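You operate a simulated robot arm through the tools that you are given. There is no shell and no other tool.

Carry out the task below with a simulated robot arm. There is one attempt and no reset: what you move stays moved.

## Task
Start the plate cooler and hold the outlet gauge at 25 C or under with the least water.
Fine: first set the slack blue star nut to the pack plate. Open the water fully, then the milk; trim the water to a mark. Leave both running.

It is judged by the outcome, as a careful person would: the job done as asked, and still so three seconds after it is handed in. It fails if anything else is knocked over, pushed out of place, dropped, spilled or broken.

## Robot
A 7-joint arm with a two-finger parallel gripper, fixed in place. Base frame: the origin is on the floor under the middle of its stand, x ahead of it, y to its left, z up; the work surface is at about z = 860. Units: mm, rad, N and s.
With the tool pointing down near the work surface it reaches from about 100 to 640 mm from the base axis. Its first joint turns from -1.152 to 1.152 rad. Payload 1.57 kg.
The tool frame sits at the grasp point between the pads (the TCP): z along the fingers, y along the line on which they close. The tips reach 30 mm beyond it. Largest opening 80 mm; finger width 17, thickness 12; the body of the gripper, 40 by 82 mm, starts 80 mm behind the TCP.
Orientation is that of the tool frame in the base frame, as a unit quaternion [x, y, z, w]. With the fingers straight down and closing along the base's y, the tool's x points along the base's -x, its y along +y and its z along -z.

## Interface
- The arm moves only by the tool move_arm. Its argument "motion" is one flat list of numbers, 6 for each row, row after row: the shift along the base's x, y, z in units of 150 mm (1.0 is 150 mm), then the turn, a rotation vector about the base's x, y, z in units of 120 degrees (1.0 is 120 degrees). In form: [x, y, z, wx, wy, wz, x, y, z, wx, wy, wz, ...]. A call has 1 to 20 rows; each row is the pose to reach, as a shift and turn from the pose commanded when the call began. "grip" is the gripper command, from -1 (fully open) to 1 (shut), values between in proportion, set as the call begins (left out, the last holds). A call with a number of a shift or a turn outside -1 to 1 is refused whole. Each row takes 0.2 s and may step no farther than 50 mm and 0.15 rad from the row before; otherwise, or with a gripper value out of range, the whole call is refused. A pose out of reach is approached as far as the arm can. The call stops where the force on the tool passes 40 N (or 10 N more than at its start, if that is more) or the arm is blocked; 0.2 s more then pass. The fingers move at their own pace (about 72 mm/s each) and stop on an object; they squeeze with about 35 N. The grip force told is the motor's: it shows also when the fingers shut on nothing. Time passes only in rows, and 0.2 s behind the last, so rows that repeat a pose let the fingers close. It gives the time, the measured TCP pose, the force on the tool (base axes), the opening and the grip force at its end, in the units of the frame above (readings bear some noise), with the torque about the TCP (base axes, N m) and any sound that the robot's microphone picked up.
- Cameras (640 x 400 px; columns grow to the right, rows downward): "scene" is fixed at [63.5, 411.1, 1444.6]; the picture's right is [-0.76, -0.65, 0.00], its down [-0.28, 0.33, -0.90] and it looks along [0.58, -0.69, -0.43] (base axes); focal length 266 px, centre (320, 200). "wrist" rides on the gripper at [72, -7, -122] in the tool frame; the picture's right is [0.09, 1.00, 0.00], its down [-0.84, 0.08, -0.54] and it looks along [-0.54, 0.05, 0.84] (tool axes); focal length 238 px, centre (320, 200). There is no depth. A picture from a camera that has moved, and an enlarged one, comes with that camera's place and axes in the base frame and with its lens. The place of the scene camera against the robot may be out by one fixed shift of up to 25 mm in any direction.
- grab_frame(camera): a new picture of that camera. No time passes.
- close_up(camera, box): a new picture of the part [left, top, right, bottom] of that camera's present view, enlarged. No time passes.
- close_job(): hands the job in; it is judged then, once.

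Nothing tells you positions but the pictures and the camera data. Unless the task says otherwise, let go and move clear before handing in.

The tools are called after "Request:" as a command line: name --argument value ..., lists and objects as JSON in quotes. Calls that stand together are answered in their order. move_arm: Moves the arm, as the interface text tells. Its arguments: {"type":"object","properties":{"motion":{"type":"array"},"grip":{"type":"number"}},"required":["motion"]} The other tools are called the same way: grab_frame (camera) takes a picture; close_up (camera, box) takes an enlarged picture of a part of a camera's view; close_job () hands the job in.

At the start:

```text
time_s: 0.0
tool_pos: [317.7, -9.5, 1299.2]
ee_rot: [0.0, 1.0, 0.001, -0.001]
wrist_force: [-0.2, 1.1, -0.3]
moment: [-0.03, -0.02, -0.02]
gripper_width: 79.9
grip_force: 0.1
```

scene: 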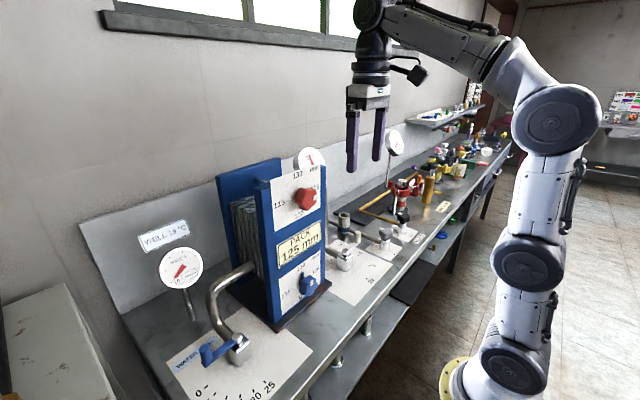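
wrist: 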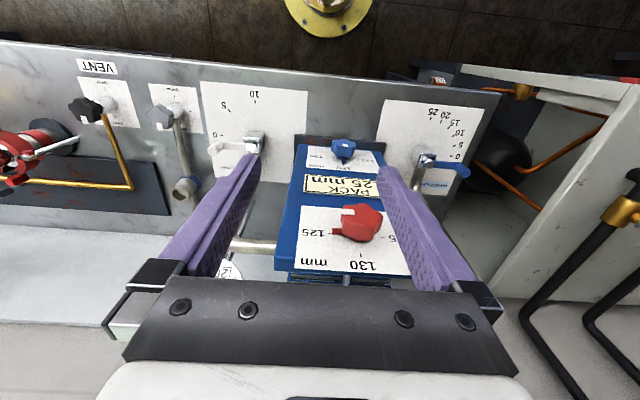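

I see a plate cooler with a blue end frame, a red and a blue star nut with mm scales, a water valve with a blue handle and a milk valve with a white one. I'll look closer before moving anything.

Request:
close_up --camera "scene" --box '[200, 140, 360, 240]'

Request:
close_up --camera "scene" --box '[220, 220, 380, 320]'

Request:
close_up --camera "scene" --box '[130, 210, 330, 400]'

Request:
close_up --camera "wrist" --box '[260, 90, 500, 290]'

Request:
close_up --camera "wrist" --box '[60, 50, 300, 200]'

Request:
close_up --camera "scene" --box '[320, 120, 520, 260]'

```text
4.00 times, centred on (280, 190) of scene
camera zoom: at [63.5, 411.1, 1444.6], right [-0.76, -0.65, 0.0], down [-0.28, 0.33, -0.9], along [0.58, -0.69, -0.43], focal length 1065 px, centre (480, 240)
```

zoom: 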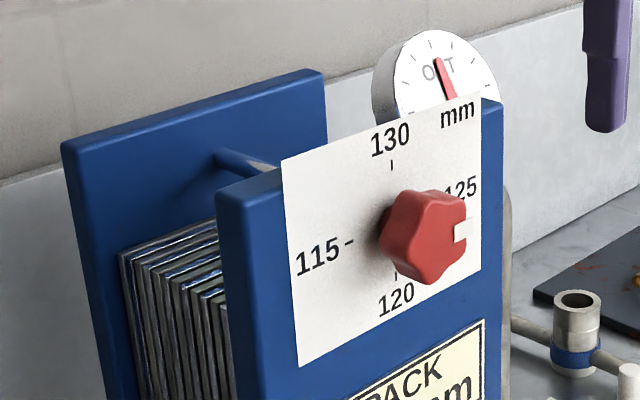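

```text
4.00 times, centred on (300, 270) of scene
camera zoom: at [63.5, 411.1, 1444.6], right [-0.76, -0.65, 0.0], down [-0.28, 0.33, -0.9], along [0.58, -0.69, -0.43], focal length 1065 px, centre (400, -80)
```

zoom: 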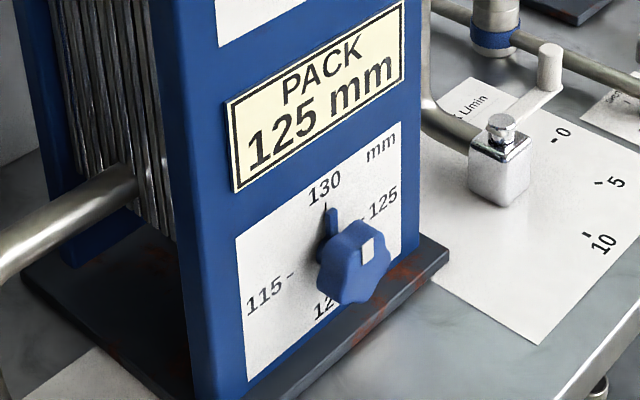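

```text
2.11 times, centred on (230, 305) of scene
camera zoom: at [63.5, 411.1, 1444.6], right [-0.76, -0.65, 0.0], down [-0.28, 0.33, -0.9], along [0.58, -0.69, -0.43], focal length 560 px, centre (510, -21)
```

zoom: 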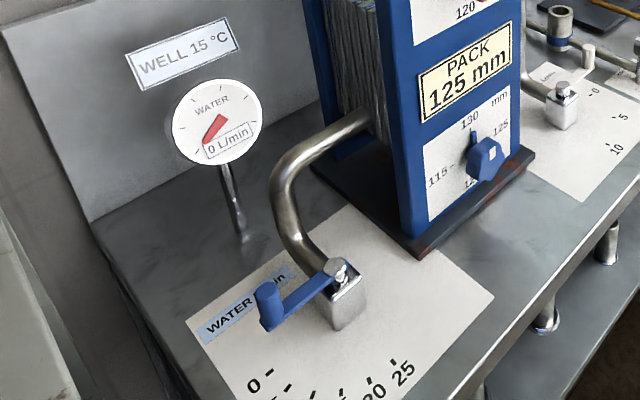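

```text
2.00 times, centred on (380, 190) of wrist
camera zoom: at [245.1, -15.9, 1421.7], right [-0.09, 1.0, 0.0], down [0.84, 0.08, 0.54], along [0.54, 0.05, -0.84], focal length 477 px, centre (200, 220)
```

zoom: 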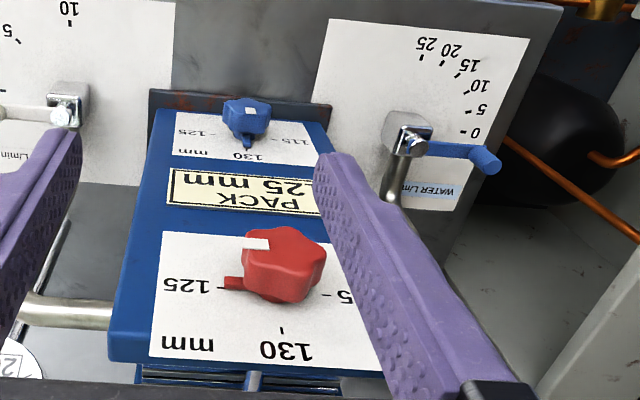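

```text
2.67 times, centred on (180, 125) of wrist
camera zoom: at [245.1, -15.9, 1421.7], right [-0.09, 1.0, 0.0], down [0.84, 0.08, 0.54], along [0.54, 0.05, -0.84], focal length 636 px, centre (693, 400)
```

zoom: 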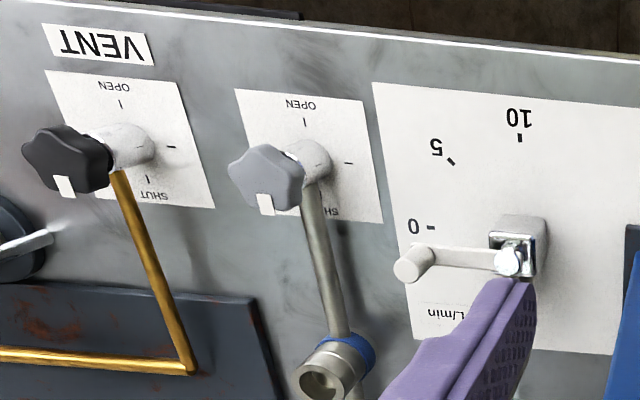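

```text
2.86 times, centred on (420, 190) of scene
camera zoom: at [63.5, 411.1, 1444.6], right [-0.76, -0.65, 0.0], down [-0.28, 0.33, -0.9], along [0.58, -0.69, -0.43], focal length 760 px, centre (34, 229)
```

zoom: 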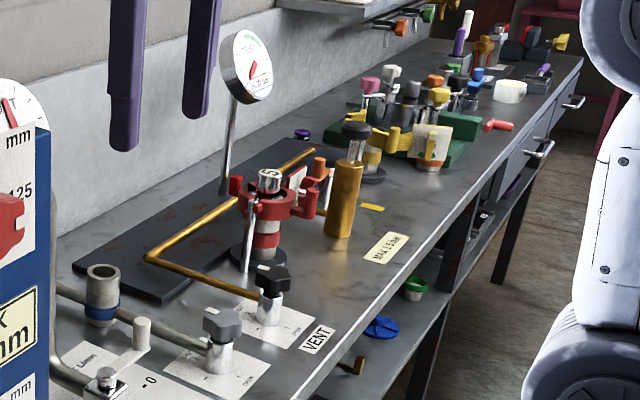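

The blue nut's pointer is at 130 and the red nut's is at 125; the pack plate says 125 mm. I'll zoom in further on the gauges, the valves and the side plumbing.

Request:
close_up --camera "wrist" --box '[140, 80, 280, 170]'

Request:
close_up --camera "wrist" --box '[390, 90, 490, 200]'

Request:
close_up --camera "scene" --box '[320, 200, 430, 290]'

Request:
close_up --camera "scene" --box '[285, 140, 335, 175]'

Request:
close_up --camera "scene" --box '[270, 240, 340, 310]'

Request:
close_up --camera "scene" --box '[150, 310, 310, 400]'

Request:
close_up --camera "wrist" --box '[280, 130, 420, 280]'

```text
4.44 times, centred on (210, 125) of wrist
camera zoom: at [245.1, -15.9, 1421.7], right [-0.09, 1.0, 0.0], down [0.84, 0.08, 0.54], along [0.54, 0.05, -0.84], focal length 1059 px, centre (809, 533)
```

zoom: 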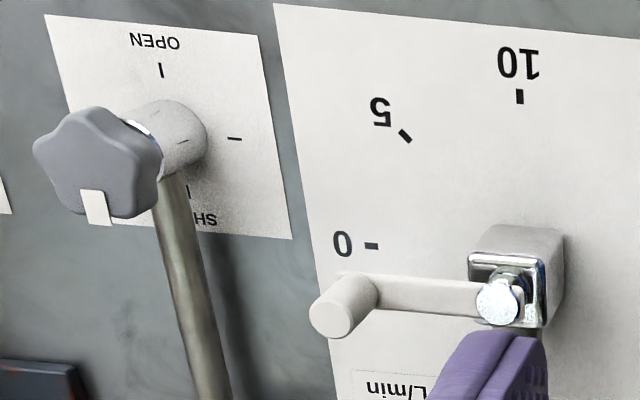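

```text
3.64 times, centred on (440, 145) of wrist
camera zoom: at [245.1, -15.9, 1421.7], right [-0.09, 1.0, 0.0], down [0.84, 0.08, 0.54], along [0.54, 0.05, -0.84], focal length 867 px, centre (-116, 400)
```

zoom: 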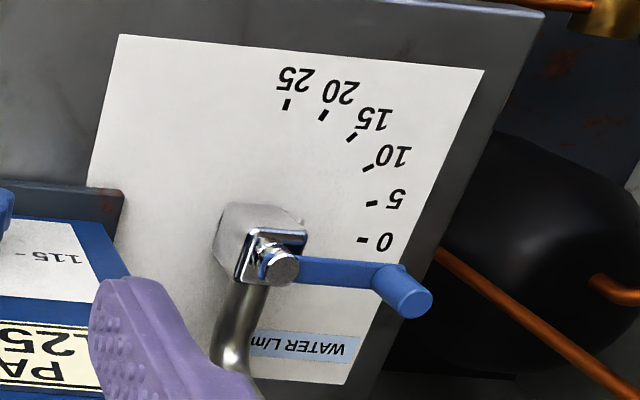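

```text
4.44 times, centred on (375, 245) of scene
camera zoom: at [63.5, 411.1, 1444.6], right [-0.76, -0.65, 0.0], down [-0.28, 0.33, -0.9], along [0.58, -0.69, -0.43], focal length 1183 px, centre (76, 0)
```

zoom: 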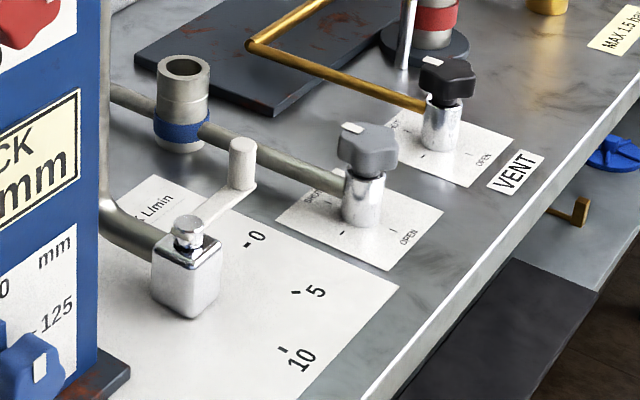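

```text
11.43 times, centred on (310, 158) of scene
camera zoom: at [63.5, 411.1, 1444.6], right [-0.76, -0.65, 0.0], down [-0.28, 0.33, -0.9], along [0.58, -0.69, -0.43], focal length 3042 px, centre (434, 686)
```

zoom: 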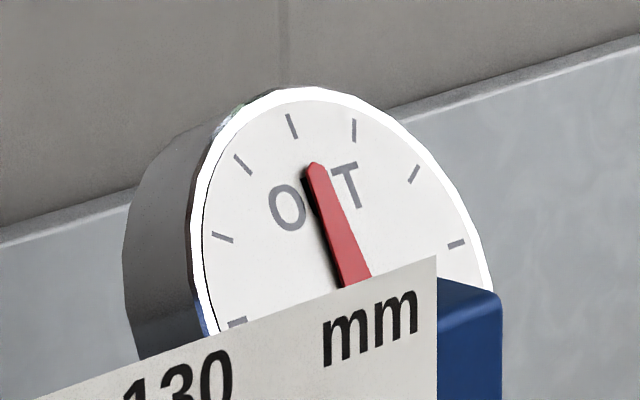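

```text
5.71 times, centred on (305, 275) of scene
camera zoom: at [63.5, 411.1, 1444.6], right [-0.76, -0.65, 0.0], down [-0.28, 0.33, -0.9], along [0.58, -0.69, -0.43], focal length 1521 px, centre (406, -229)
```

zoom: 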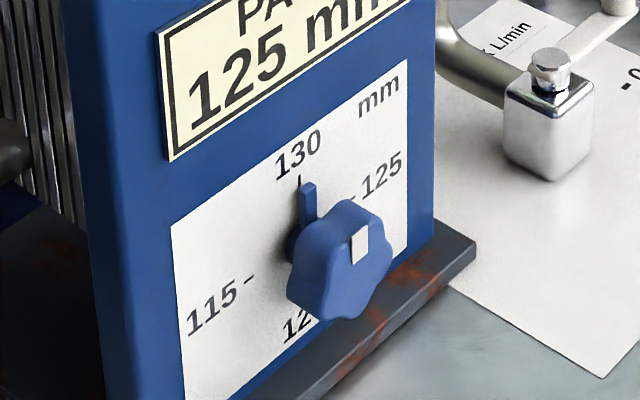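

```text
4.00 times, centred on (230, 355) of scene
camera zoom: at [63.5, 411.1, 1444.6], right [-0.76, -0.65, 0.0], down [-0.28, 0.33, -0.9], along [0.58, -0.69, -0.43], focal length 1065 px, centre (680, -420)
```

zoom: 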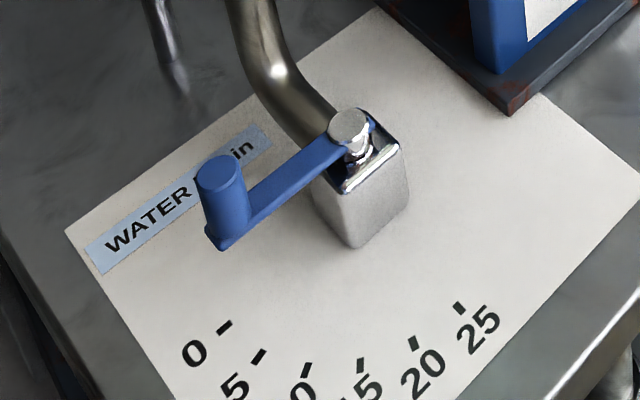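

```text
2.67 times, centred on (350, 205) of wrist
camera zoom: at [245.1, -15.9, 1421.7], right [-0.09, 1.0, 0.0], down [0.84, 0.08, 0.54], along [0.54, 0.05, -0.84], focal length 636 px, centre (240, 187)
```

zoom: 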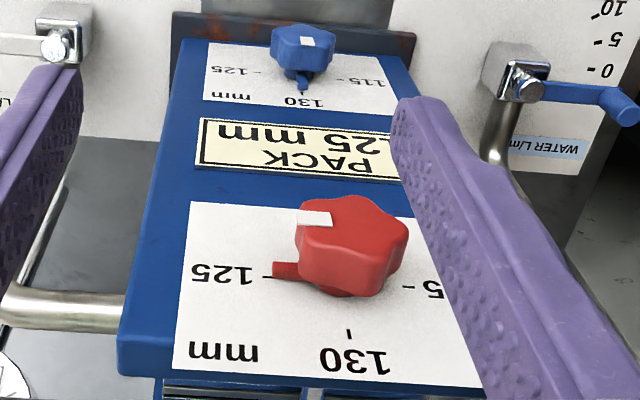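

The blue nut sits near x≈409, y≈46, z≈978 with its axis along x, and it has to turn clockwise as seen from the front (130 to 125). I'll start tilting the tool toward horizontal in free space, to test reach and get a front view of the panel.

Request:
move_arm --motion '[0, 0, 0, 0, -0.06, 0, 0, 0, 0, 0, -0.12, 0, 0, 0, 0, 0, -0.18, 0, 0, 0, 0, 0, -0.24, 0, 0, 0, 0, 0, -0.3, 0, 0, 0, 0, 0, -0.36, 0]' --grip -1

Request:
grab_frame --camera "scene"

Request:
grab_frame --camera "wrist"

```text
time_s: 1.4
tool_pos: [316.9, -8.7, 1302.3]
ee_rot: [0.0, 0.929, 0.0, 0.369]
wrist_force: [-0.4, -0.5, -0.4]
moment: [-0.04, -0.02, -0.03]
gripper_width: 79.7
grip_force: 0.1
```

```text
taken
```

scene: 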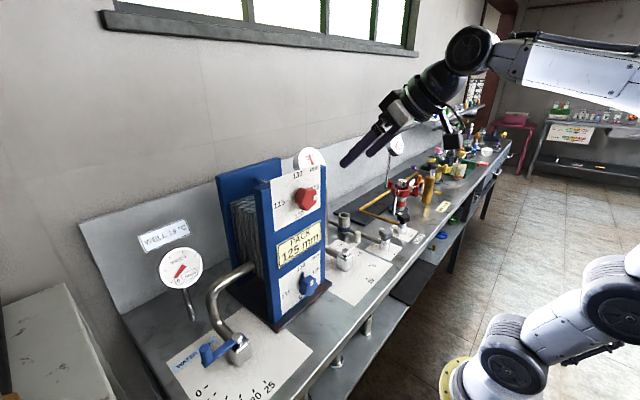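

```text
taken
camera wrist: at [180.8, -15.0, 1340.1], right [-0.07, 1.0, -0.06], down [0.24, 0.08, 0.97], along [0.97, 0.05, -0.24], focal length 238 px, centre (320, 200)
```

wrist: 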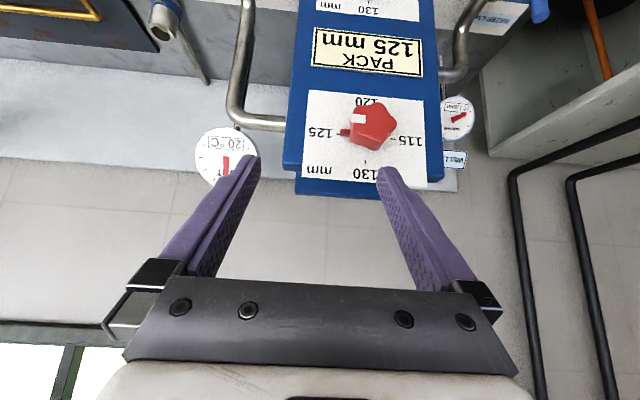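

The arm tilts fine with the elbow going back. I'll read the gauges that this view shows.

Request:
close_up --camera "wrist" --box '[190, 120, 270, 190]'

Request:
close_up --camera "wrist" --box '[430, 85, 490, 145]'

Request:
close_up --camera "wrist" --box '[290, 80, 450, 200]'

Request:
close_up --camera "scene" --box '[380, 120, 420, 165]'

```text
5.71 times, centred on (230, 155) of wrist
camera zoom: at [180.8, -15.0, 1340.1], right [-0.07, 1.0, -0.06], down [0.24, 0.08, 0.97], along [0.97, 0.05, -0.24], focal length 1362 px, centre (834, 457)
```

zoom: 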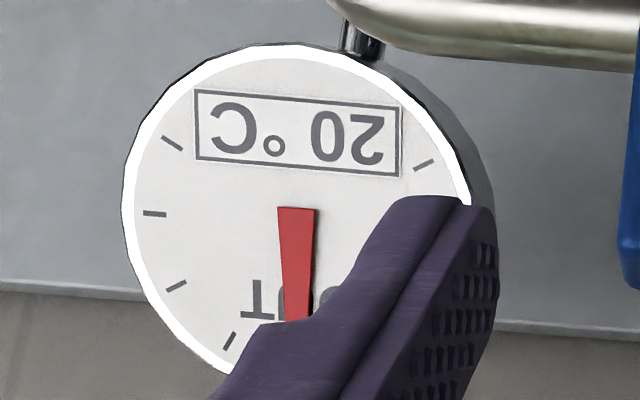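

```text
6.67 times, centred on (460, 115) of wrist
camera zoom: at [180.8, -15.0, 1340.1], right [-0.07, 1.0, -0.06], down [0.24, 0.08, 0.97], along [0.97, 0.05, -0.24], focal length 1589 px, centre (-613, 767)
```

zoom: 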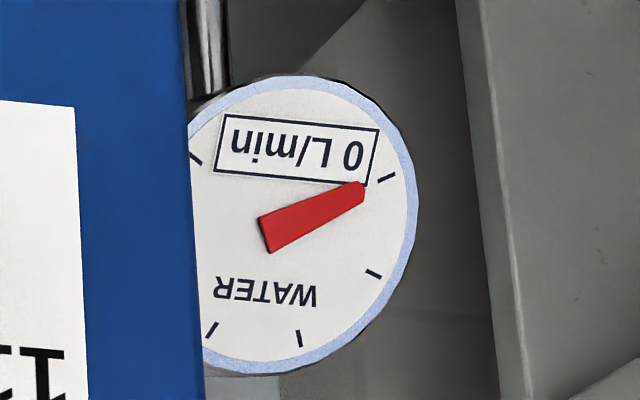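

```text
3.33 times, centred on (370, 140) of wrist
camera zoom: at [180.8, -15.0, 1340.1], right [-0.07, 1.0, -0.06], down [0.24, 0.08, 0.97], along [0.97, 0.05, -0.24], focal length 794 px, centre (153, 400)
```

zoom: 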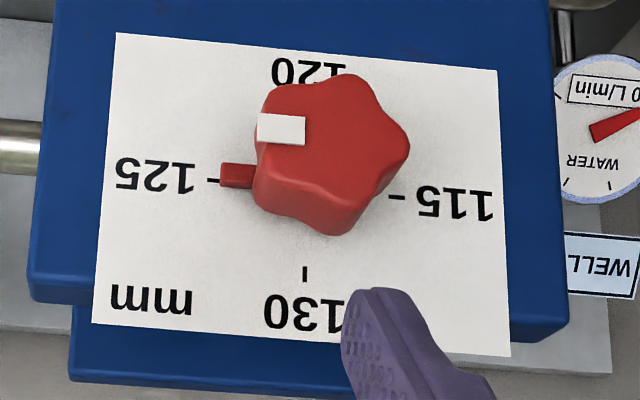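

```text
8.89 times, centred on (400, 142) of scene
camera zoom: at [63.6, 411.1, 1444.6], right [-0.76, -0.65, 0.0], down [-0.28, 0.33, -0.9], along [0.58, -0.69, -0.43], focal length 2366 px, centre (-391, 711)
```

zoom: 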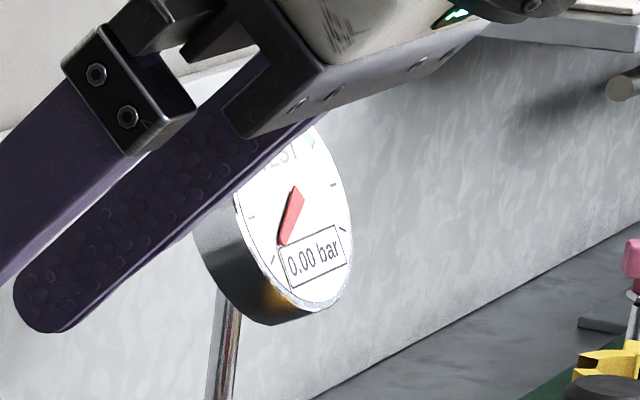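

The outlet gauge reads 20 °C and the water gauge 0 L/min, both with clear digits. Next I'll bring the tool fully horizontal, in line with the nut's y, still well above and in front of it.

Request:
move_arm --motion '[0, 0.06, 0, 0, -0.065, 0, 0, 0.12, 0, 0, -0.13, 0, 0, 0.18, 0, 0, -0.195, 0, 0, 0.24, 0, 0, -0.26, 0, 0, 0.3, 0, 0, -0.325, 0, 0, 0.36, 0, 0, -0.39, 0, 0, 0.36, -0.25, 0, -0.39, 0, 0, 0.36, -0.5, 0, -0.39, 0]'

Request:
grab_frame --camera "scene"

Request:
grab_frame --camera "wrist"

```text
time_s: 3.2
tool_pos: [317.0, 46.7, 1227.5]
ee_rot: [0.001, 0.706, 0.001, 0.708]
wrist_force: [0.5, 0.3, 0.4]
moment: [0.01, -0.02, 0.0]
gripper_width: 80.2
grip_force: 0.0
```

```text
taken
```

scene: 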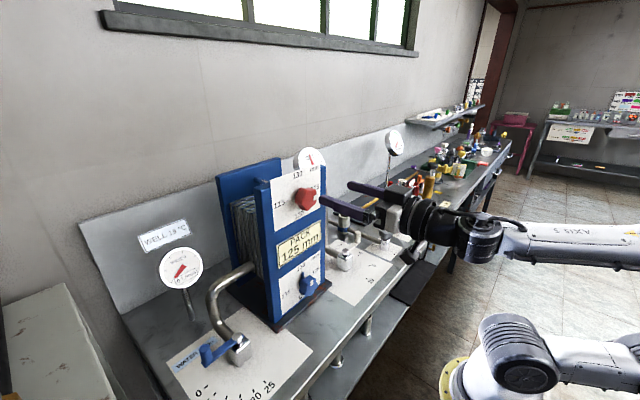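

```text
taken
camera wrist: at [194.4, 39.3, 1155.2], right [0.0, 1.0, -0.09], down [-0.54, 0.08, 0.84], along [0.84, 0.05, 0.54], focal length 238 px, centre (320, 200)
```

wrist: 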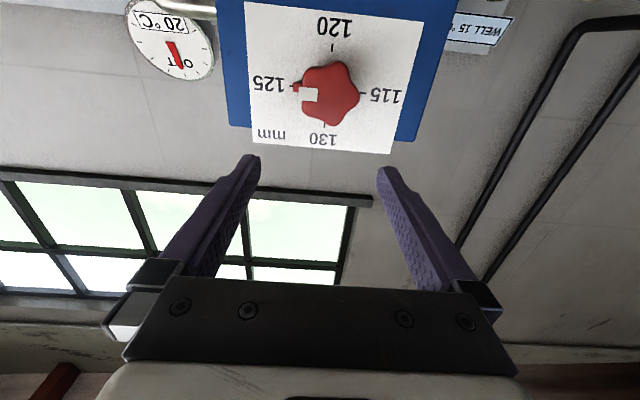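

Tool-horizontal works. My refined estimate puts the blue nut at about (421, 50, 950), so I'll roll the gripper to keep the camera off the bench, lower toward the nut and check how far the roll can go.

Request:
move_arm --motion '[0, 0.01, 0, 0.065, 0, 0, 0, 0.02, 0, 0.13, 0, 0, 0, 0.02, 0, 0.195, 0, 0, 0, 0.02, 0, 0.26, 0, 0, 0, 0.02, 0, 0.325, 0, 0, 0, 0.02, 0, 0.39, 0, 0, 0, 0.02, 0, 0.45, 0, 0, 0, 0.02, -0.2, 0.45, 0, 0, 0, 0.02, -0.4, 0.45, 0, 0, 0, 0.02, -0.6, 0.45, 0, 0, 0, 0.02, -0.8, 0.45, 0, 0]'

Request:
grab_frame --camera "wrist"

Request:
grab_frame --camera "scene"

```text
time_s: 5.6
tool_pos: [300.7, 69.2, 1153.3]
ee_rot: [0.322, 0.632, 0.318, 0.629]
wrist_force: [0.3, 0.1, 0.6]
moment: [0.02, 0.02, 0.0]
gripper_width: 80.2
grip_force: 0.0
out of reach, approached as far as the arm can: row 9, 10, 11
```

```text
taken
camera wrist: at [179.0, 124.0, 1106.5], right [0.01, 0.66, 0.75], down [-0.54, -0.63, 0.56], along [0.84, -0.41, 0.35], focal length 238 px, centre (320, 200)
```

wrist: 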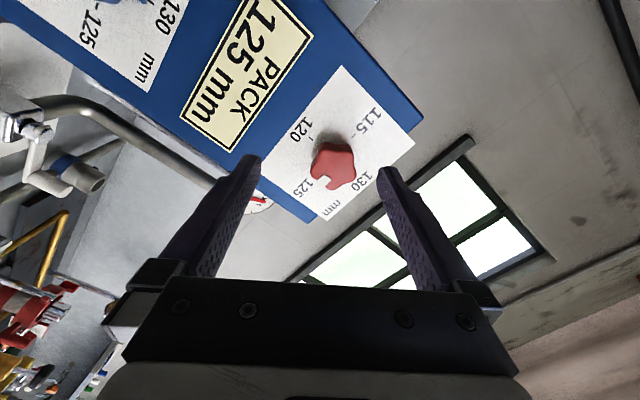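

```text
taken
```

scene: 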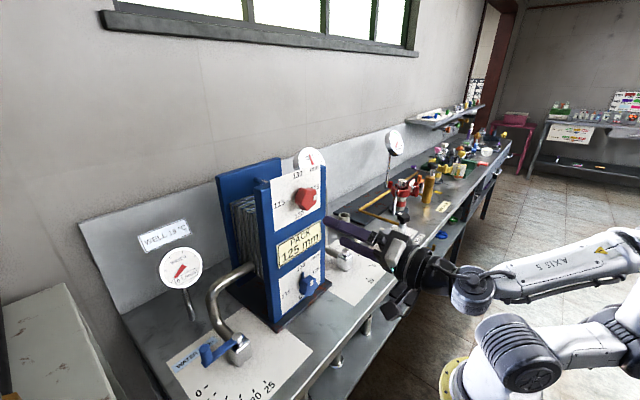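

Going down at x≈317 is out of reach because the wrist gets too close to the column. I'll come forward first and then continue down, watching the clearance to the panel.

Request:
move_arm --motion '[0.15, 0, 0, 0, 0, 0, 0.3, 0, 0, 0, 0, 0, 0.3, 0, 0, 0, 0, 0]'

```text
time_s: 6.4
tool_pos: [343.5, 80.5, 1164.0]
ee_rot: [0.323, 0.631, 0.319, 0.629]
wrist_force: [-0.2, 0.0, -0.8]
moment: [-0.01, 0.0, 0.07]
gripper_width: 79.9
grip_force: 0.1
out of reach, approached as far as the arm can: row 1, 2, 3
```

Fully horizontal at nut height is at the arm's limit, so I'll use a tool tilted about 35° below horizontal and swing it around the nut's axis instead. First I'll undo the roll and raise a little.

Request:
move_arm --motion '[0, 0, 0.05, -0.065, 0, 0, 0, 0, 0.1, -0.13, 0, 0, 0, 0, 0.2, -0.195, 0, 0, 0, 0, 0.3, -0.26, 0, 0, 0, 0, 0.4, -0.325, 0, 0, 0, 0, 0.5, -0.39, 0, 0, 0, 0, 0.5, -0.45, 0, 0]'

```text
time_s: 8.0
tool_pos: [344.9, 81.2, 1239.8]
ee_rot: [-0.001, 0.707, 0.0, 0.707]
wrist_force: [-0.9, 0.4, 0.2]
moment: [0.03, -0.02, -0.03]
gripper_width: 80.0
grip_force: 0.1
```

The commanded pose follows the achieved one, which is good. Now I'll tilt to 35° below horizontal, line up on y≈50, and descend in front of the panel.

Request:
move_arm --motion '[0, -0.04, 0, 0, 0.058, 0, 0, -0.08, 0, 0, 0.117, 0, 0, -0.12, 0, 0, 0.175, 0, 0, -0.16, 0, 0, 0.233, 0, 0, -0.207, 0, 0, 0.2917, 0, 0, -0.207, -0.2, 0, 0.2917, 0, 0, -0.207, -0.4, 0, 0.2917, 0, 0, -0.207, -0.6, 0, 0.2917, 0, 0, -0.207, -0.8, 0, 0.2917, 0, 0, -0.207, -1.0, 0, 0.2917, 0]'

Request:
grab_frame --camera "wrist"

Request:
grab_frame --camera "scene"

```text
time_s: 10.2
tool_pos: [342.1, 50.2, 1090.1]
ee_rot: [0.0, 0.887, 0.0, 0.462]
wrist_force: [-0.4, 0.3, -0.9]
moment: [-0.02, -0.04, 0.01]
gripper_width: 79.7
grip_force: 0.1
```

```text
taken
camera wrist: at [200.8, 44.5, 1100.6], right [-0.05, 1.0, -0.07], down [0.04, 0.08, 1.0], along [1.0, 0.05, -0.04], focal length 238 px, centre (320, 200)
```

wrist: 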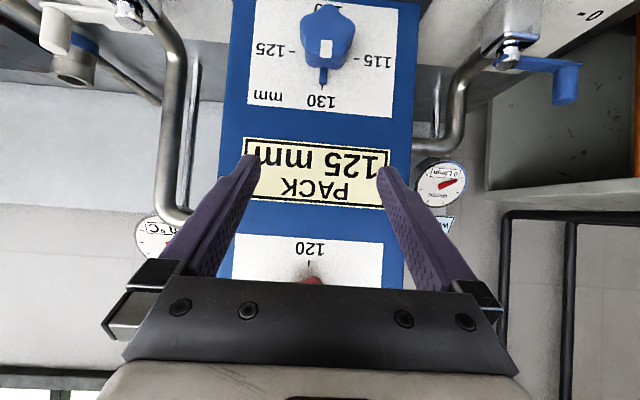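

```text
taken
```

scene: 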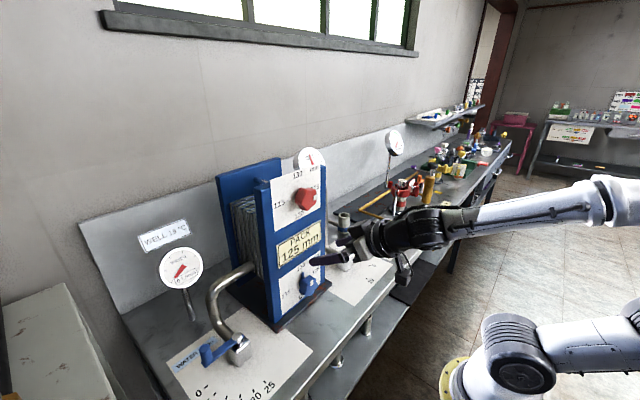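

The camera now looks straight at the panel. I'll zoom on the blue nut for its shape and exact place.

Request:
close_up --camera "wrist" --box '[240, 0, 400, 120]'

Request:
close_up --camera "scene" --box '[260, 240, 350, 320]'

```text
3.33 times, centred on (320, 60) of wrist
camera zoom: at [200.8, 44.5, 1100.6], right [-0.05, 1.0, -0.07], down [0.04, 0.08, 1.0], along [1.0, 0.05, -0.04], focal length 794 px, centre (320, 667)
```

zoom: 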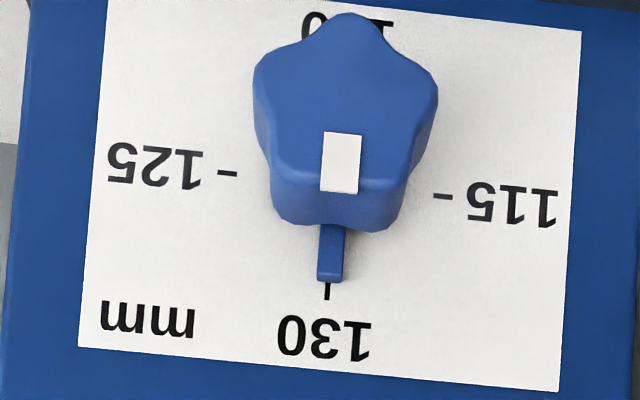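

```text
5.00 times, centred on (305, 280) of scene
camera zoom: at [63.6, 411.1, 1444.6], right [-0.76, -0.65, 0.0], down [-0.28, 0.33, -0.9], along [0.58, -0.69, -0.43], focal length 1331 px, centre (395, -200)
```

zoom: 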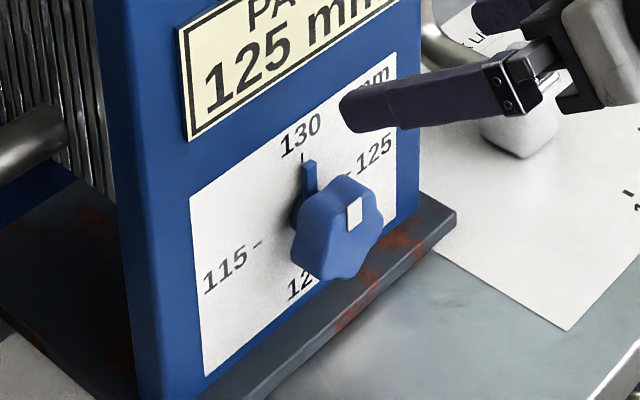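

The nut's axis is near y=50, z=937 on a panel face at x≈447; the nut body spans roughly x 414–435, with a pointer up and five lobes. I'll swing the tool to -54° about x so the fingers straddle a lobe and valley pair, stopping 50 mm short.

Request:
move_arm --motion '[0.02, 0.01, -0.12, -0.055, 0, 0, 0.04, 0.02, -0.24, -0.11, 0, 0, 0.06, 0.02, -0.36, -0.165, 0, 0, 0.08, 0.03, -0.48, -0.22, 0, 0, 0.1, 0.03, -0.6, -0.28, 0, 0, 0.12, 0.04, -0.72, -0.34, 0, 0, 0.133, 0.047, -0.85, -0.4, 0, 0, 0.133, 0.047, -0.987, -0.45, 0, 0]' --grip -0.85

Request:
grab_frame --camera "wrist"

Request:
grab_frame --camera "scene"

```text
time_s: 12.0
tool_pos: [361.3, 56.5, 941.5]
ee_rot: [-0.21, 0.79, -0.403, 0.412]
wrist_force: [1.1, -0.4, 0.0]
moment: [-0.03, -0.04, 0.01]
gripper_width: 73.9
grip_force: 0.1
```

```text
taken
camera wrist: at [220.2, 61.5, 952.8], right [-0.05, 0.52, -0.85], down [0.04, 0.85, 0.52], along [1.0, 0.0, -0.06], focal length 238 px, centre (320, 200)
```

wrist: 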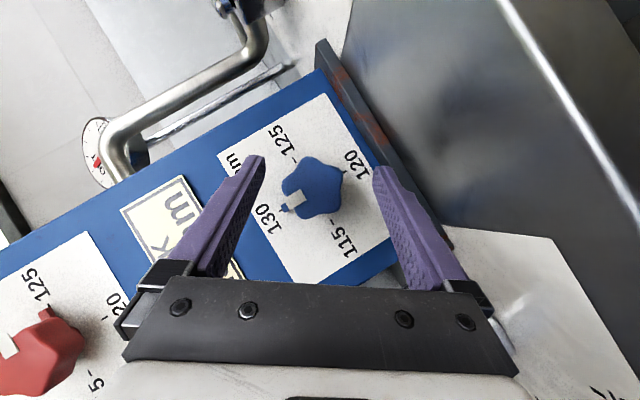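

```text
taken
```

scene: 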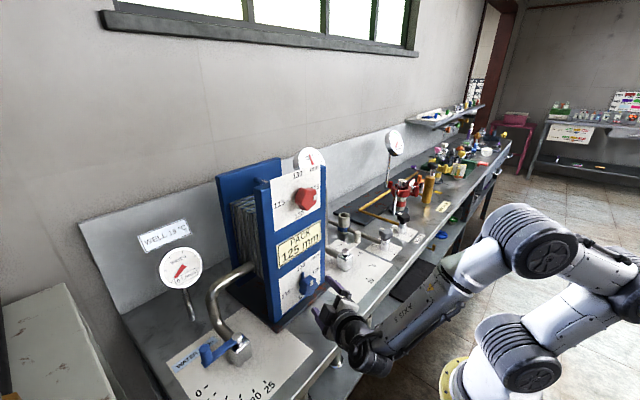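

Pose reached; the nut is between the fingers in view. Zooming to check the alignment before going in.

Request:
close_up --camera "wrist" --box '[220, 100, 420, 280]'

Request:
close_up --camera "scene" --box '[270, 240, 390, 360]'

```text
2.22 times, centred on (320, 190) of wrist
camera zoom: at [220.2, 61.5, 952.8], right [-0.05, 0.52, -0.85], down [0.04, 0.85, 0.52], along [1.0, 0.0, -0.06], focal length 530 px, centre (320, 222)
```

zoom: 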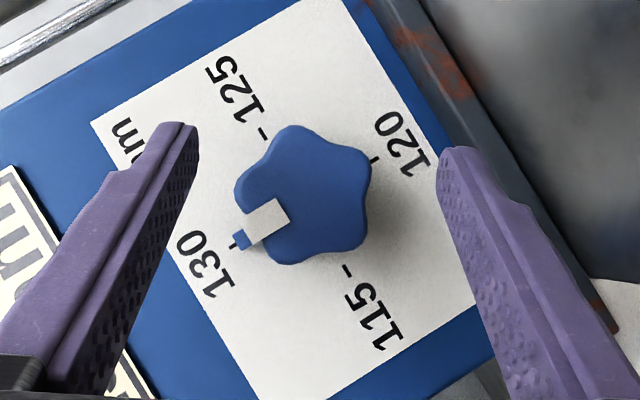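

```text
3.33 times, centred on (330, 300) of scene
camera zoom: at [63.5, 411.1, 1444.6], right [-0.76, -0.65, 0.0], down [-0.28, 0.33, -0.9], along [0.58, -0.69, -0.43], focal length 887 px, centre (287, -133)
```

zoom: 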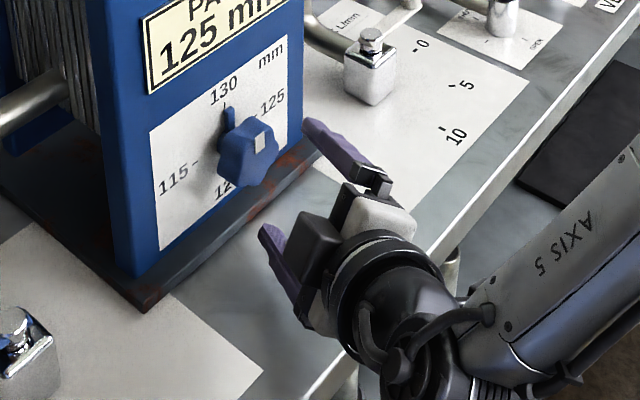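

The nut's axis works out to about y=50.3, z=939, with the panel face at x≈444 and the nut's front at about 410. Advancing straight along x so the fingers straddle the nut, tips short of the panel.

Request:
move_arm --motion '[0.08, 0.001, 0.004, 0, 0, 0, 0.16, 0.002, 0.008, 0, 0, 0, 0.24, 0.003, 0.012, 0, 0, 0, 0.311, 0.004, 0.017, 0, 0, 0, 0.311, 0.004, 0.017, 0, 0, 0]'

Request:
close_up --camera "wrist" --box '[220, 100, 420, 280]'

Request:
close_up --camera "scene" --box '[270, 240, 390, 360]'

```text
time_s: 13.2
tool_pos: [409.9, 56.3, 943.6]
ee_rot: [-0.209, 0.79, -0.403, 0.412]
wrist_force: [-0.2, 0.0, -0.4]
moment: [0.0, -0.02, -0.01]
gripper_width: 73.9
grip_force: 0.2
```

```text
2.22 times, centred on (320, 190) of wrist
camera zoom: at [268.1, 61.7, 955.6], right [-0.05, 0.52, -0.85], down [0.04, 0.85, 0.52], along [1.0, 0.0, -0.06], focal length 530 px, centre (320, 222)
```

zoom: 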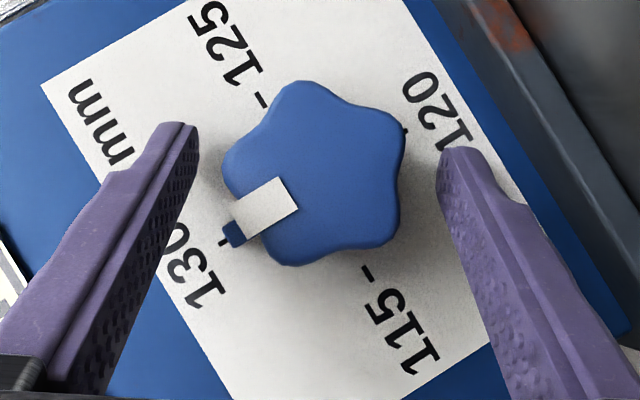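

```text
3.33 times, centred on (330, 300) of scene
camera zoom: at [63.6, 411.1, 1444.6], right [-0.76, -0.65, 0.0], down [-0.28, 0.33, -0.9], along [0.58, -0.69, -0.43], focal length 887 px, centre (287, -133)
```

zoom: 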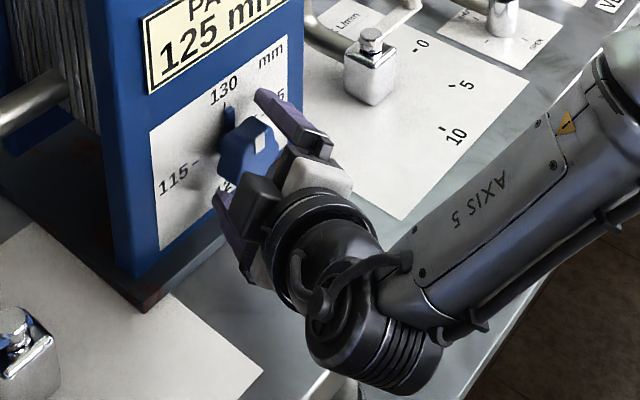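

No contact, and the fingers sit on either side of the nut, with the right finger on a valley, the left on a lobe and the pointer clear. Closing on it.

Request:
move_arm --motion '[0, 0, 0, 0, 0, 0, 0, 0, 0, 0, 0, 0, 0, 0, 0, 0, 0, 0, 0, 0, 0, 0, 0, 0]' --grip 1

Request:
close_up --camera "wrist" --box '[220, 100, 420, 280]'

```text
time_s: 14.2
tool_pos: [409.5, 56.4, 944.6]
ee_rot: [-0.209, 0.79, -0.403, 0.411]
wrist_force: [0.9, -5.2, 5.1]
moment: [-0.03, 0.05, -0.12]
gripper_width: 46.2
grip_force: 44.6
```

```text
2.22 times, centred on (320, 190) of wrist
camera zoom: at [268.0, 61.5, 955.8], right [-0.05, 0.52, -0.85], down [0.04, 0.85, 0.52], along [1.0, 0.0, -0.06], focal length 530 px, centre (320, 222)
```

zoom: 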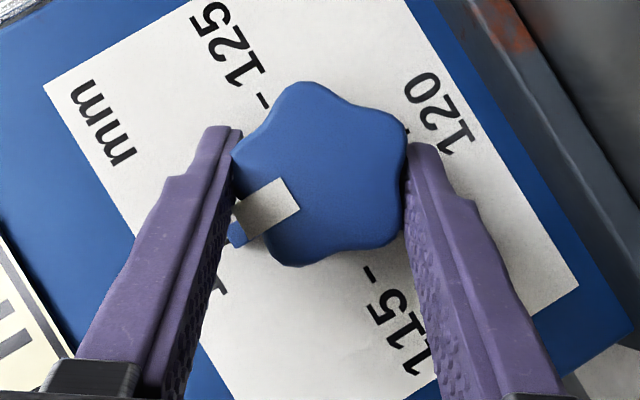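

Gripped at 46 mm with low side load. Turning clockwise by the first 45° about the nut's axis.

Request:
move_arm --motion '[0, -0.0047, 0.0057, 0.0625, 0, 0, 0, -0.01, 0.0106, 0.125, 0, 0, 0, -0.0159, 0.0149, 0.1875, 0, 0, 0, -0.0224, 0.0183, 0.25, 0, 0, 0, -0.0293, 0.0209, 0.3125, 0, 0, 0, -0.0364, 0.0225, 0.375, 0, 0]'

Request:
close_up --camera "wrist" --box '[220, 100, 420, 280]'

Request:
close_up --camera "scene" --box '[250, 230, 390, 340]'

```text
time_s: 15.6
tool_pos: [408.9, 49.5, 947.1]
ee_rot: [-0.037, 0.885, -0.068, 0.46]
wrist_force: [-25.2, 3.7, 9.0]
moment: [0.01, -0.61, 0.13]
gripper_width: 46.6
grip_force: 44.2
```

```text
2.22 times, centred on (320, 190) of wrist
camera zoom: at [268.0, 46.2, 959.2], right [-0.06, 0.97, -0.23], down [0.04, 0.23, 0.97], along [1.0, 0.05, -0.05], focal length 530 px, centre (320, 222)
```

zoom: 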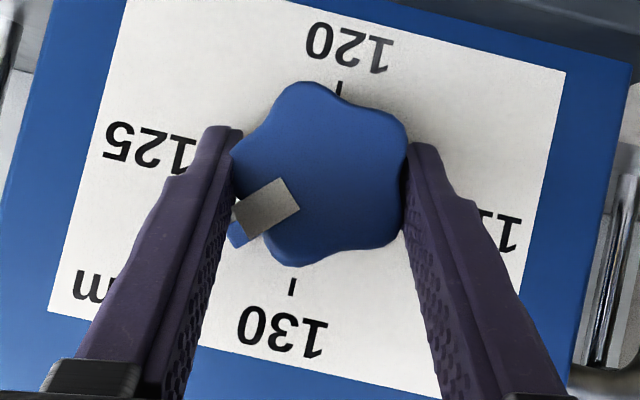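

```text
3.64 times, centred on (320, 285) of scene
camera zoom: at [62.7, 411.2, 1444.6], right [-0.76, -0.65, 0.0], down [-0.28, 0.33, -0.9], along [0.58, -0.69, -0.43], focal length 968 px, centre (320, -109)
```

zoom: 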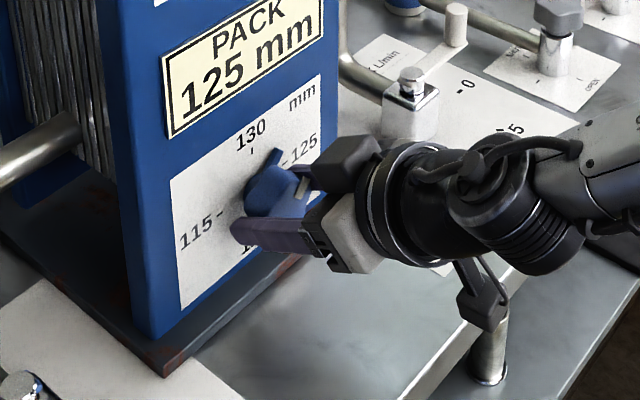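

The nut turned with the fingers and is now about halfway, but an axial load of about 25 N has built up. I'll relieve it by letting go, checking, and regripping before the second half.

Request:
move_arm --motion '[0, 0, 0, 0, 0, 0, 0, 0, 0, 0, 0, 0, 0, 0, 0, 0, 0, 0]' --grip -0.6

Request:
close_up --camera "wrist" --box '[220, 100, 420, 280]'

```text
time_s: 16.4
tool_pos: [411.0, 50.1, 947.0]
ee_rot: [-0.036, 0.884, -0.07, 0.461]
wrist_force: [-0.7, 0.3, 0.2]
moment: [-0.04, -0.01, -0.03]
gripper_width: 64.0
grip_force: 0.0
```

```text
2.22 times, centred on (320, 190) of wrist
camera zoom: at [268.9, 45.9, 959.3], right [-0.05, 0.97, -0.23], down [0.04, 0.23, 0.97], along [1.0, 0.04, -0.05], focal length 530 px, centre (320, 222)
```

zoom: 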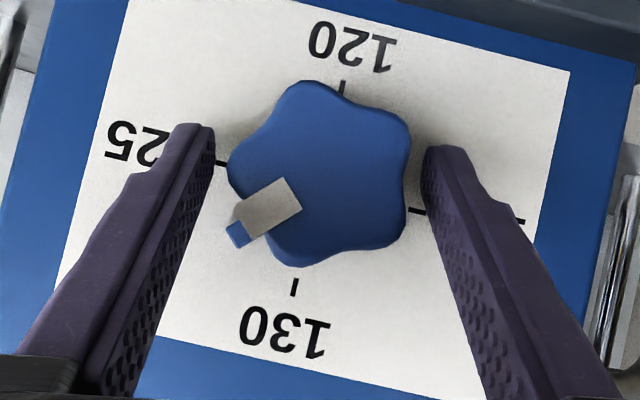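

Load relieved, nut stayed halfway with its pointer about 46° round. Regripping here with x backed off 2 mm, then turning on in smaller steps.

Request:
move_arm --motion '[-0.0133, 0.002, 0.002, 0, 0, 0, -0.0133, 0.002, 0.002, 0, 0, 0]'

Request:
move_arm --motion '[0, 0, 0, 0, 0, 0, 0, 0, 0, 0, 0, 0, 0, 0, 0, 0, 0, 0, 0, 0, 0, 0, 0, 0]' --grip 1

Request:
move_arm --motion '[0, -0.0065, 0, 0.0625, 0, 0, 0, -0.0128, -0.0013, 0.125, 0, 0, 0, -0.019, -0.0033, 0.1875, 0, 0]'

Request:
close_up --camera "wrist" --box '[220, 100, 420, 280]'

```text
time_s: 17.0
tool_pos: [408.9, 51.7, 948.9]
ee_rot: [-0.036, 0.884, -0.07, 0.46]
wrist_force: [0.0, -0.5, -0.4]
moment: [0.04, -0.03, -0.01]
gripper_width: 64.0
grip_force: 0.1
```

```text
time_s: 18.0
tool_pos: [408.5, 51.9, 948.3]
ee_rot: [-0.036, 0.884, -0.069, 0.46]
wrist_force: [-1.0, -0.8, -0.3]
moment: [-0.01, -0.05, -0.07]
gripper_width: 46.5
grip_force: 44.7
```

```text
time_s: 18.8
tool_pos: [408.4, 48.4, 948.7]
ee_rot: [0.024, 0.886, 0.047, 0.462]
wrist_force: [2.9, 2.1, 5.1]
moment: [0.03, 1.12, -0.39]
gripper_width: 46.5
grip_force: 45.0
out of reach, approached as far as the arm can: row 3
```

```text
2.22 times, centred on (320, 190) of wrist
camera zoom: at [266.6, 41.7, 958.0], right [-0.05, 1.0, 0.03], down [0.04, -0.03, 1.0], along [1.0, 0.05, -0.03], focal length 530 px, centre (320, 222)
```

zoom: 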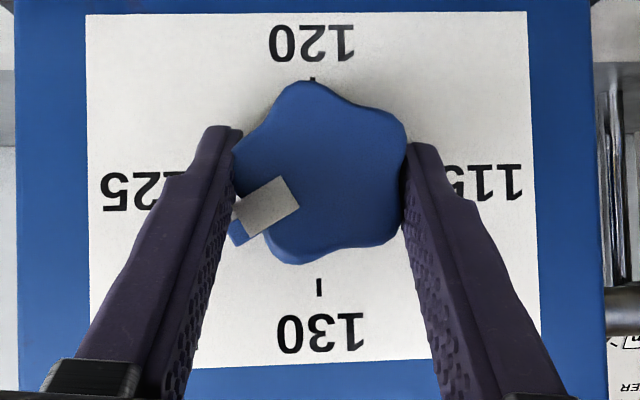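

The turn reached about 60° of the 90° before the arm ran into a joint limit. I'll let go, back off, swing the tool back by 36° (next lobe and valley pair) and regrip for the rest.

Request:
move_arm --motion '[0, 0, 0, 0, 0, 0, 0, 0, 0, 0, 0, 0, 0, 0, 0, 0, 0, 0]' --grip -0.85

Request:
move_arm --motion '[-0.1, 0, 0, 0, 0, 0, -0.2, 0, 0, 0, 0, 0, -0.3, 0, 0, 0, 0, 0, -0.3, 0.01, 0, -0.06, 0, 0, -0.3, 0.02, 0, -0.12, 0, 0, -0.3, 0.03, 0, -0.18, 0, 0, -0.3, 0.04, 0, -0.24, 0, 0, -0.3, 0.0487, 0.001, -0.3, 0, 0]'

Request:
grab_frame --camera "wrist"

Request:
close_up --camera "wrist" --box '[220, 100, 420, 280]'

```text
time_s: 19.6
tool_pos: [407.8, 49.2, 946.4]
ee_rot: [0.024, 0.886, 0.047, 0.461]
wrist_force: [0.9, -0.6, -0.3]
moment: [-0.01, 0.03, 0.0]
gripper_width: 74.2
grip_force: 0.1
```

```text
time_s: 21.4
tool_pos: [362.6, 56.9, 947.0]
ee_rot: [-0.12, 0.857, -0.231, 0.445]
wrist_force: [-0.2, -0.8, 0.4]
moment: [0.03, 0.0, -0.01]
gripper_width: 74.2
grip_force: 0.1
```

```text
taken
camera wrist: at [222.0, 55.6, 960.0], right [-0.05, 0.82, -0.56], down [0.04, 0.57, 0.82], along [1.0, 0.02, -0.06], focal length 238 px, centre (320, 200)
```

wrist: 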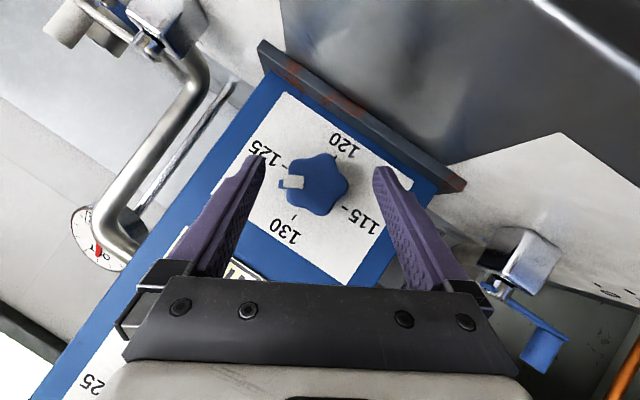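

```text
2.22 times, centred on (320, 190) of wrist
camera zoom: at [222.0, 55.6, 960.0], right [-0.05, 0.82, -0.56], down [0.04, 0.57, 0.82], along [1.0, 0.02, -0.06], focal length 530 px, centre (320, 222)
```

zoom: 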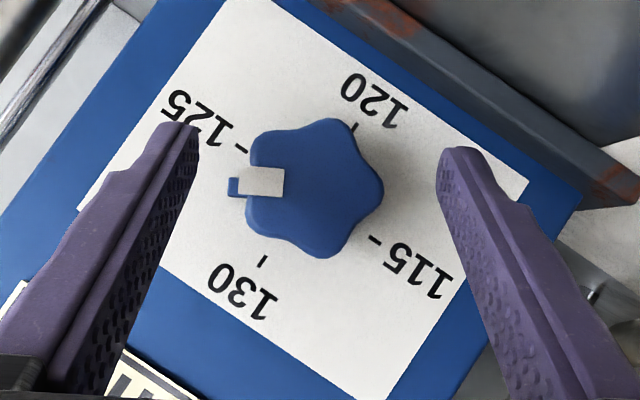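

The pointer has about 29° left to the 125 tick. Moving in to regrip with the fingertips kept short of the pointer tab.

Request:
move_arm --motion '[0.07, -0.003, 0.003, 0, 0, 0, 0.14, -0.006, 0.006, 0, 0, 0, 0.21, -0.009, 0.009, 0, 0, 0, 0.283, -0.011, 0.011, 0, 0, 0, 0.283, -0.011, 0.011, 0, 0, 0]'

Request:
move_arm --motion '[0, 0, 0, 0, 0, 0, 0, 0, 0, 0, 0, 0, 0, 0, 0, 0, 0, 0, 0, 0, 0, 0, 0, 0]' --grip 1

Request:
close_up --camera "wrist" --box '[220, 100, 420, 280]'

```text
time_s: 22.6
tool_pos: [404.4, 55.1, 948.0]
ee_rot: [-0.12, 0.857, -0.229, 0.445]
wrist_force: [-0.3, 0.0, 0.0]
moment: [0.02, 0.0, 0.02]
gripper_width: 74.0
grip_force: 0.0
```

```text
time_s: 23.6
tool_pos: [403.6, 54.3, 948.6]
ee_rot: [-0.119, 0.857, -0.23, 0.446]
wrist_force: [3.4, -6.5, 0.8]
moment: [-0.06, -0.01, -0.14]
gripper_width: 46.6
grip_force: 45.1
```

```text
2.22 times, centred on (320, 190) of wrist
camera zoom: at [262.2, 54.7, 960.4], right [-0.05, 0.82, -0.56], down [0.04, 0.56, 0.82], along [1.0, 0.02, -0.06], focal length 530 px, centre (320, 222)
```

zoom: 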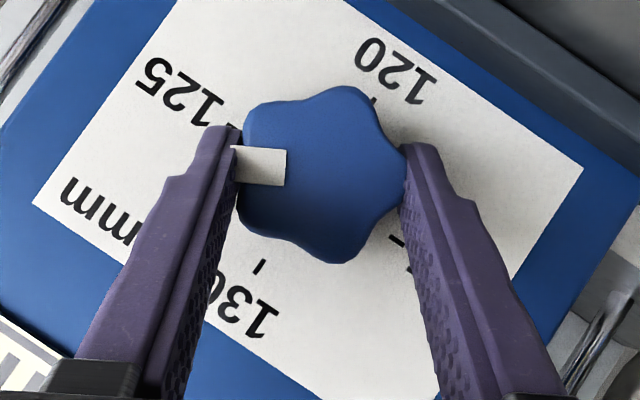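

Gripped again. Turning on by about 26° and checking the pointer.

Request:
move_arm --motion '[0, -0.0082, 0.0041, 0.0625, 0, 0, 0, -0.0169, 0.0071, 0.125, 0, 0, 0, -0.0259, 0.0089, 0.1875, 0, 0, 0, -0.0308, 0.0092, 0.22, 0, 0]'

Request:
close_up --camera "wrist" --box '[220, 100, 420, 280]'

Request:
close_up --camera "scene" --box '[250, 230, 390, 340]'

```text
time_s: 24.6
tool_pos: [403.4, 50.9, 949.7]
ee_rot: [-0.015, 0.887, -0.026, 0.461]
wrist_force: [-28.0, 9.1, 5.9]
moment: [0.05, -0.61, -0.29]
gripper_width: 46.4
grip_force: 44.9
```

```text
2.22 times, centred on (320, 190) of wrist
camera zoom: at [262.3, 44.2, 960.4], right [-0.06, 0.99, -0.13], down [0.04, 0.14, 0.99], along [1.0, 0.05, -0.04], focal length 530 px, centre (320, 222)
```

zoom: 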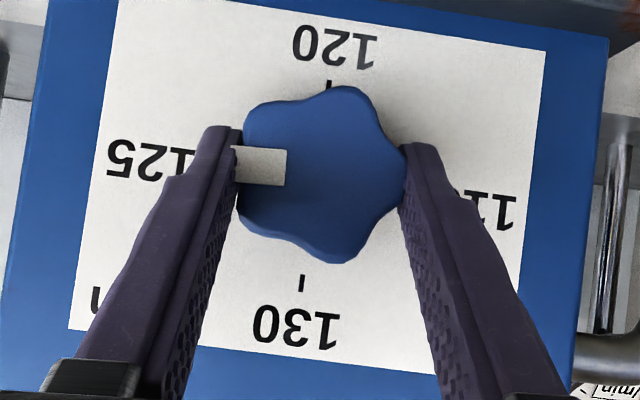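

```text
3.64 times, centred on (320, 285) of scene
camera zoom: at [62.7, 411.3, 1444.5], right [-0.76, -0.65, 0.0], down [-0.28, 0.33, -0.9], along [0.58, -0.69, -0.43], focal length 968 px, centre (320, -109)
```

zoom: 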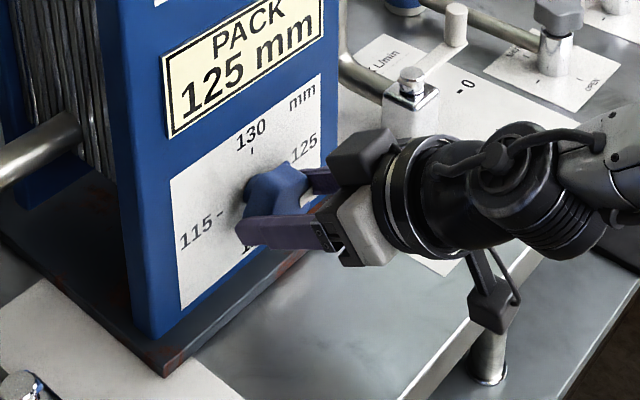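

An axial load has built up again; I'll let go and check where the pointer sits.

Request:
move_arm --motion '[0, 0, 0, 0, 0, 0, 0, 0, 0, 0, 0, 0, 0, 0, 0, 0, 0, 0]' --grip -0.85

Request:
close_up --camera "wrist" --box '[220, 100, 420, 280]'

Request:
close_up --camera "wrist" --box '[260, 120, 360, 220]'

```text
time_s: 25.4
tool_pos: [405.6, 49.0, 948.9]
ee_rot: [-0.014, 0.887, -0.028, 0.461]
wrist_force: [-0.2, 0.6, -0.3]
moment: [0.0, 0.02, 0.01]
gripper_width: 74.4
grip_force: 0.0
```

```text
2.22 times, centred on (320, 190) of wrist
camera zoom: at [263.3, 43.5, 960.5], right [-0.05, 0.99, -0.14], down [0.04, 0.14, 0.99], along [1.0, 0.05, -0.04], focal length 530 px, centre (320, 222)
```

zoom: 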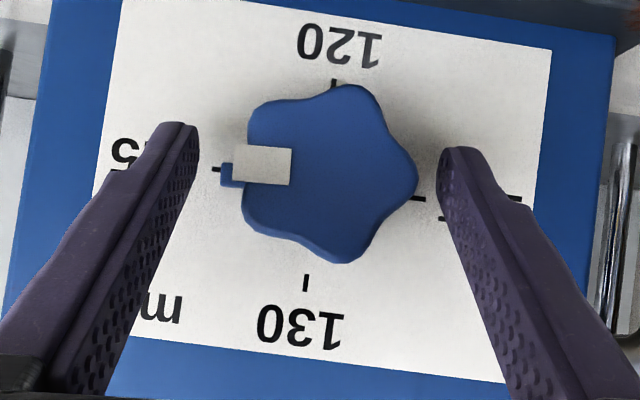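

```text
4.00 times, centred on (310, 170) of wrist
camera zoom: at [263.3, 43.5, 960.5], right [-0.05, 0.99, -0.14], down [0.04, 0.14, 0.99], along [1.0, 0.05, -0.04], focal length 953 px, centre (360, 320)
```

zoom: 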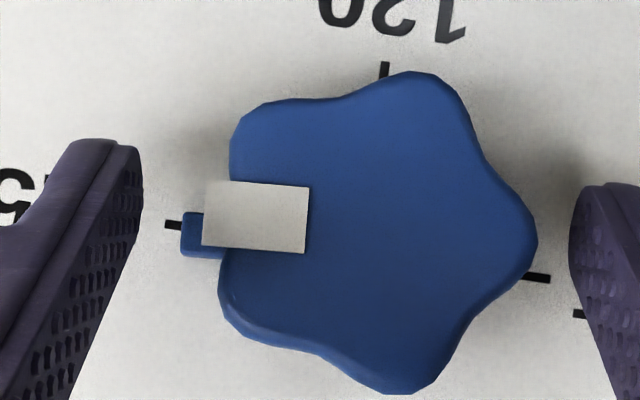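

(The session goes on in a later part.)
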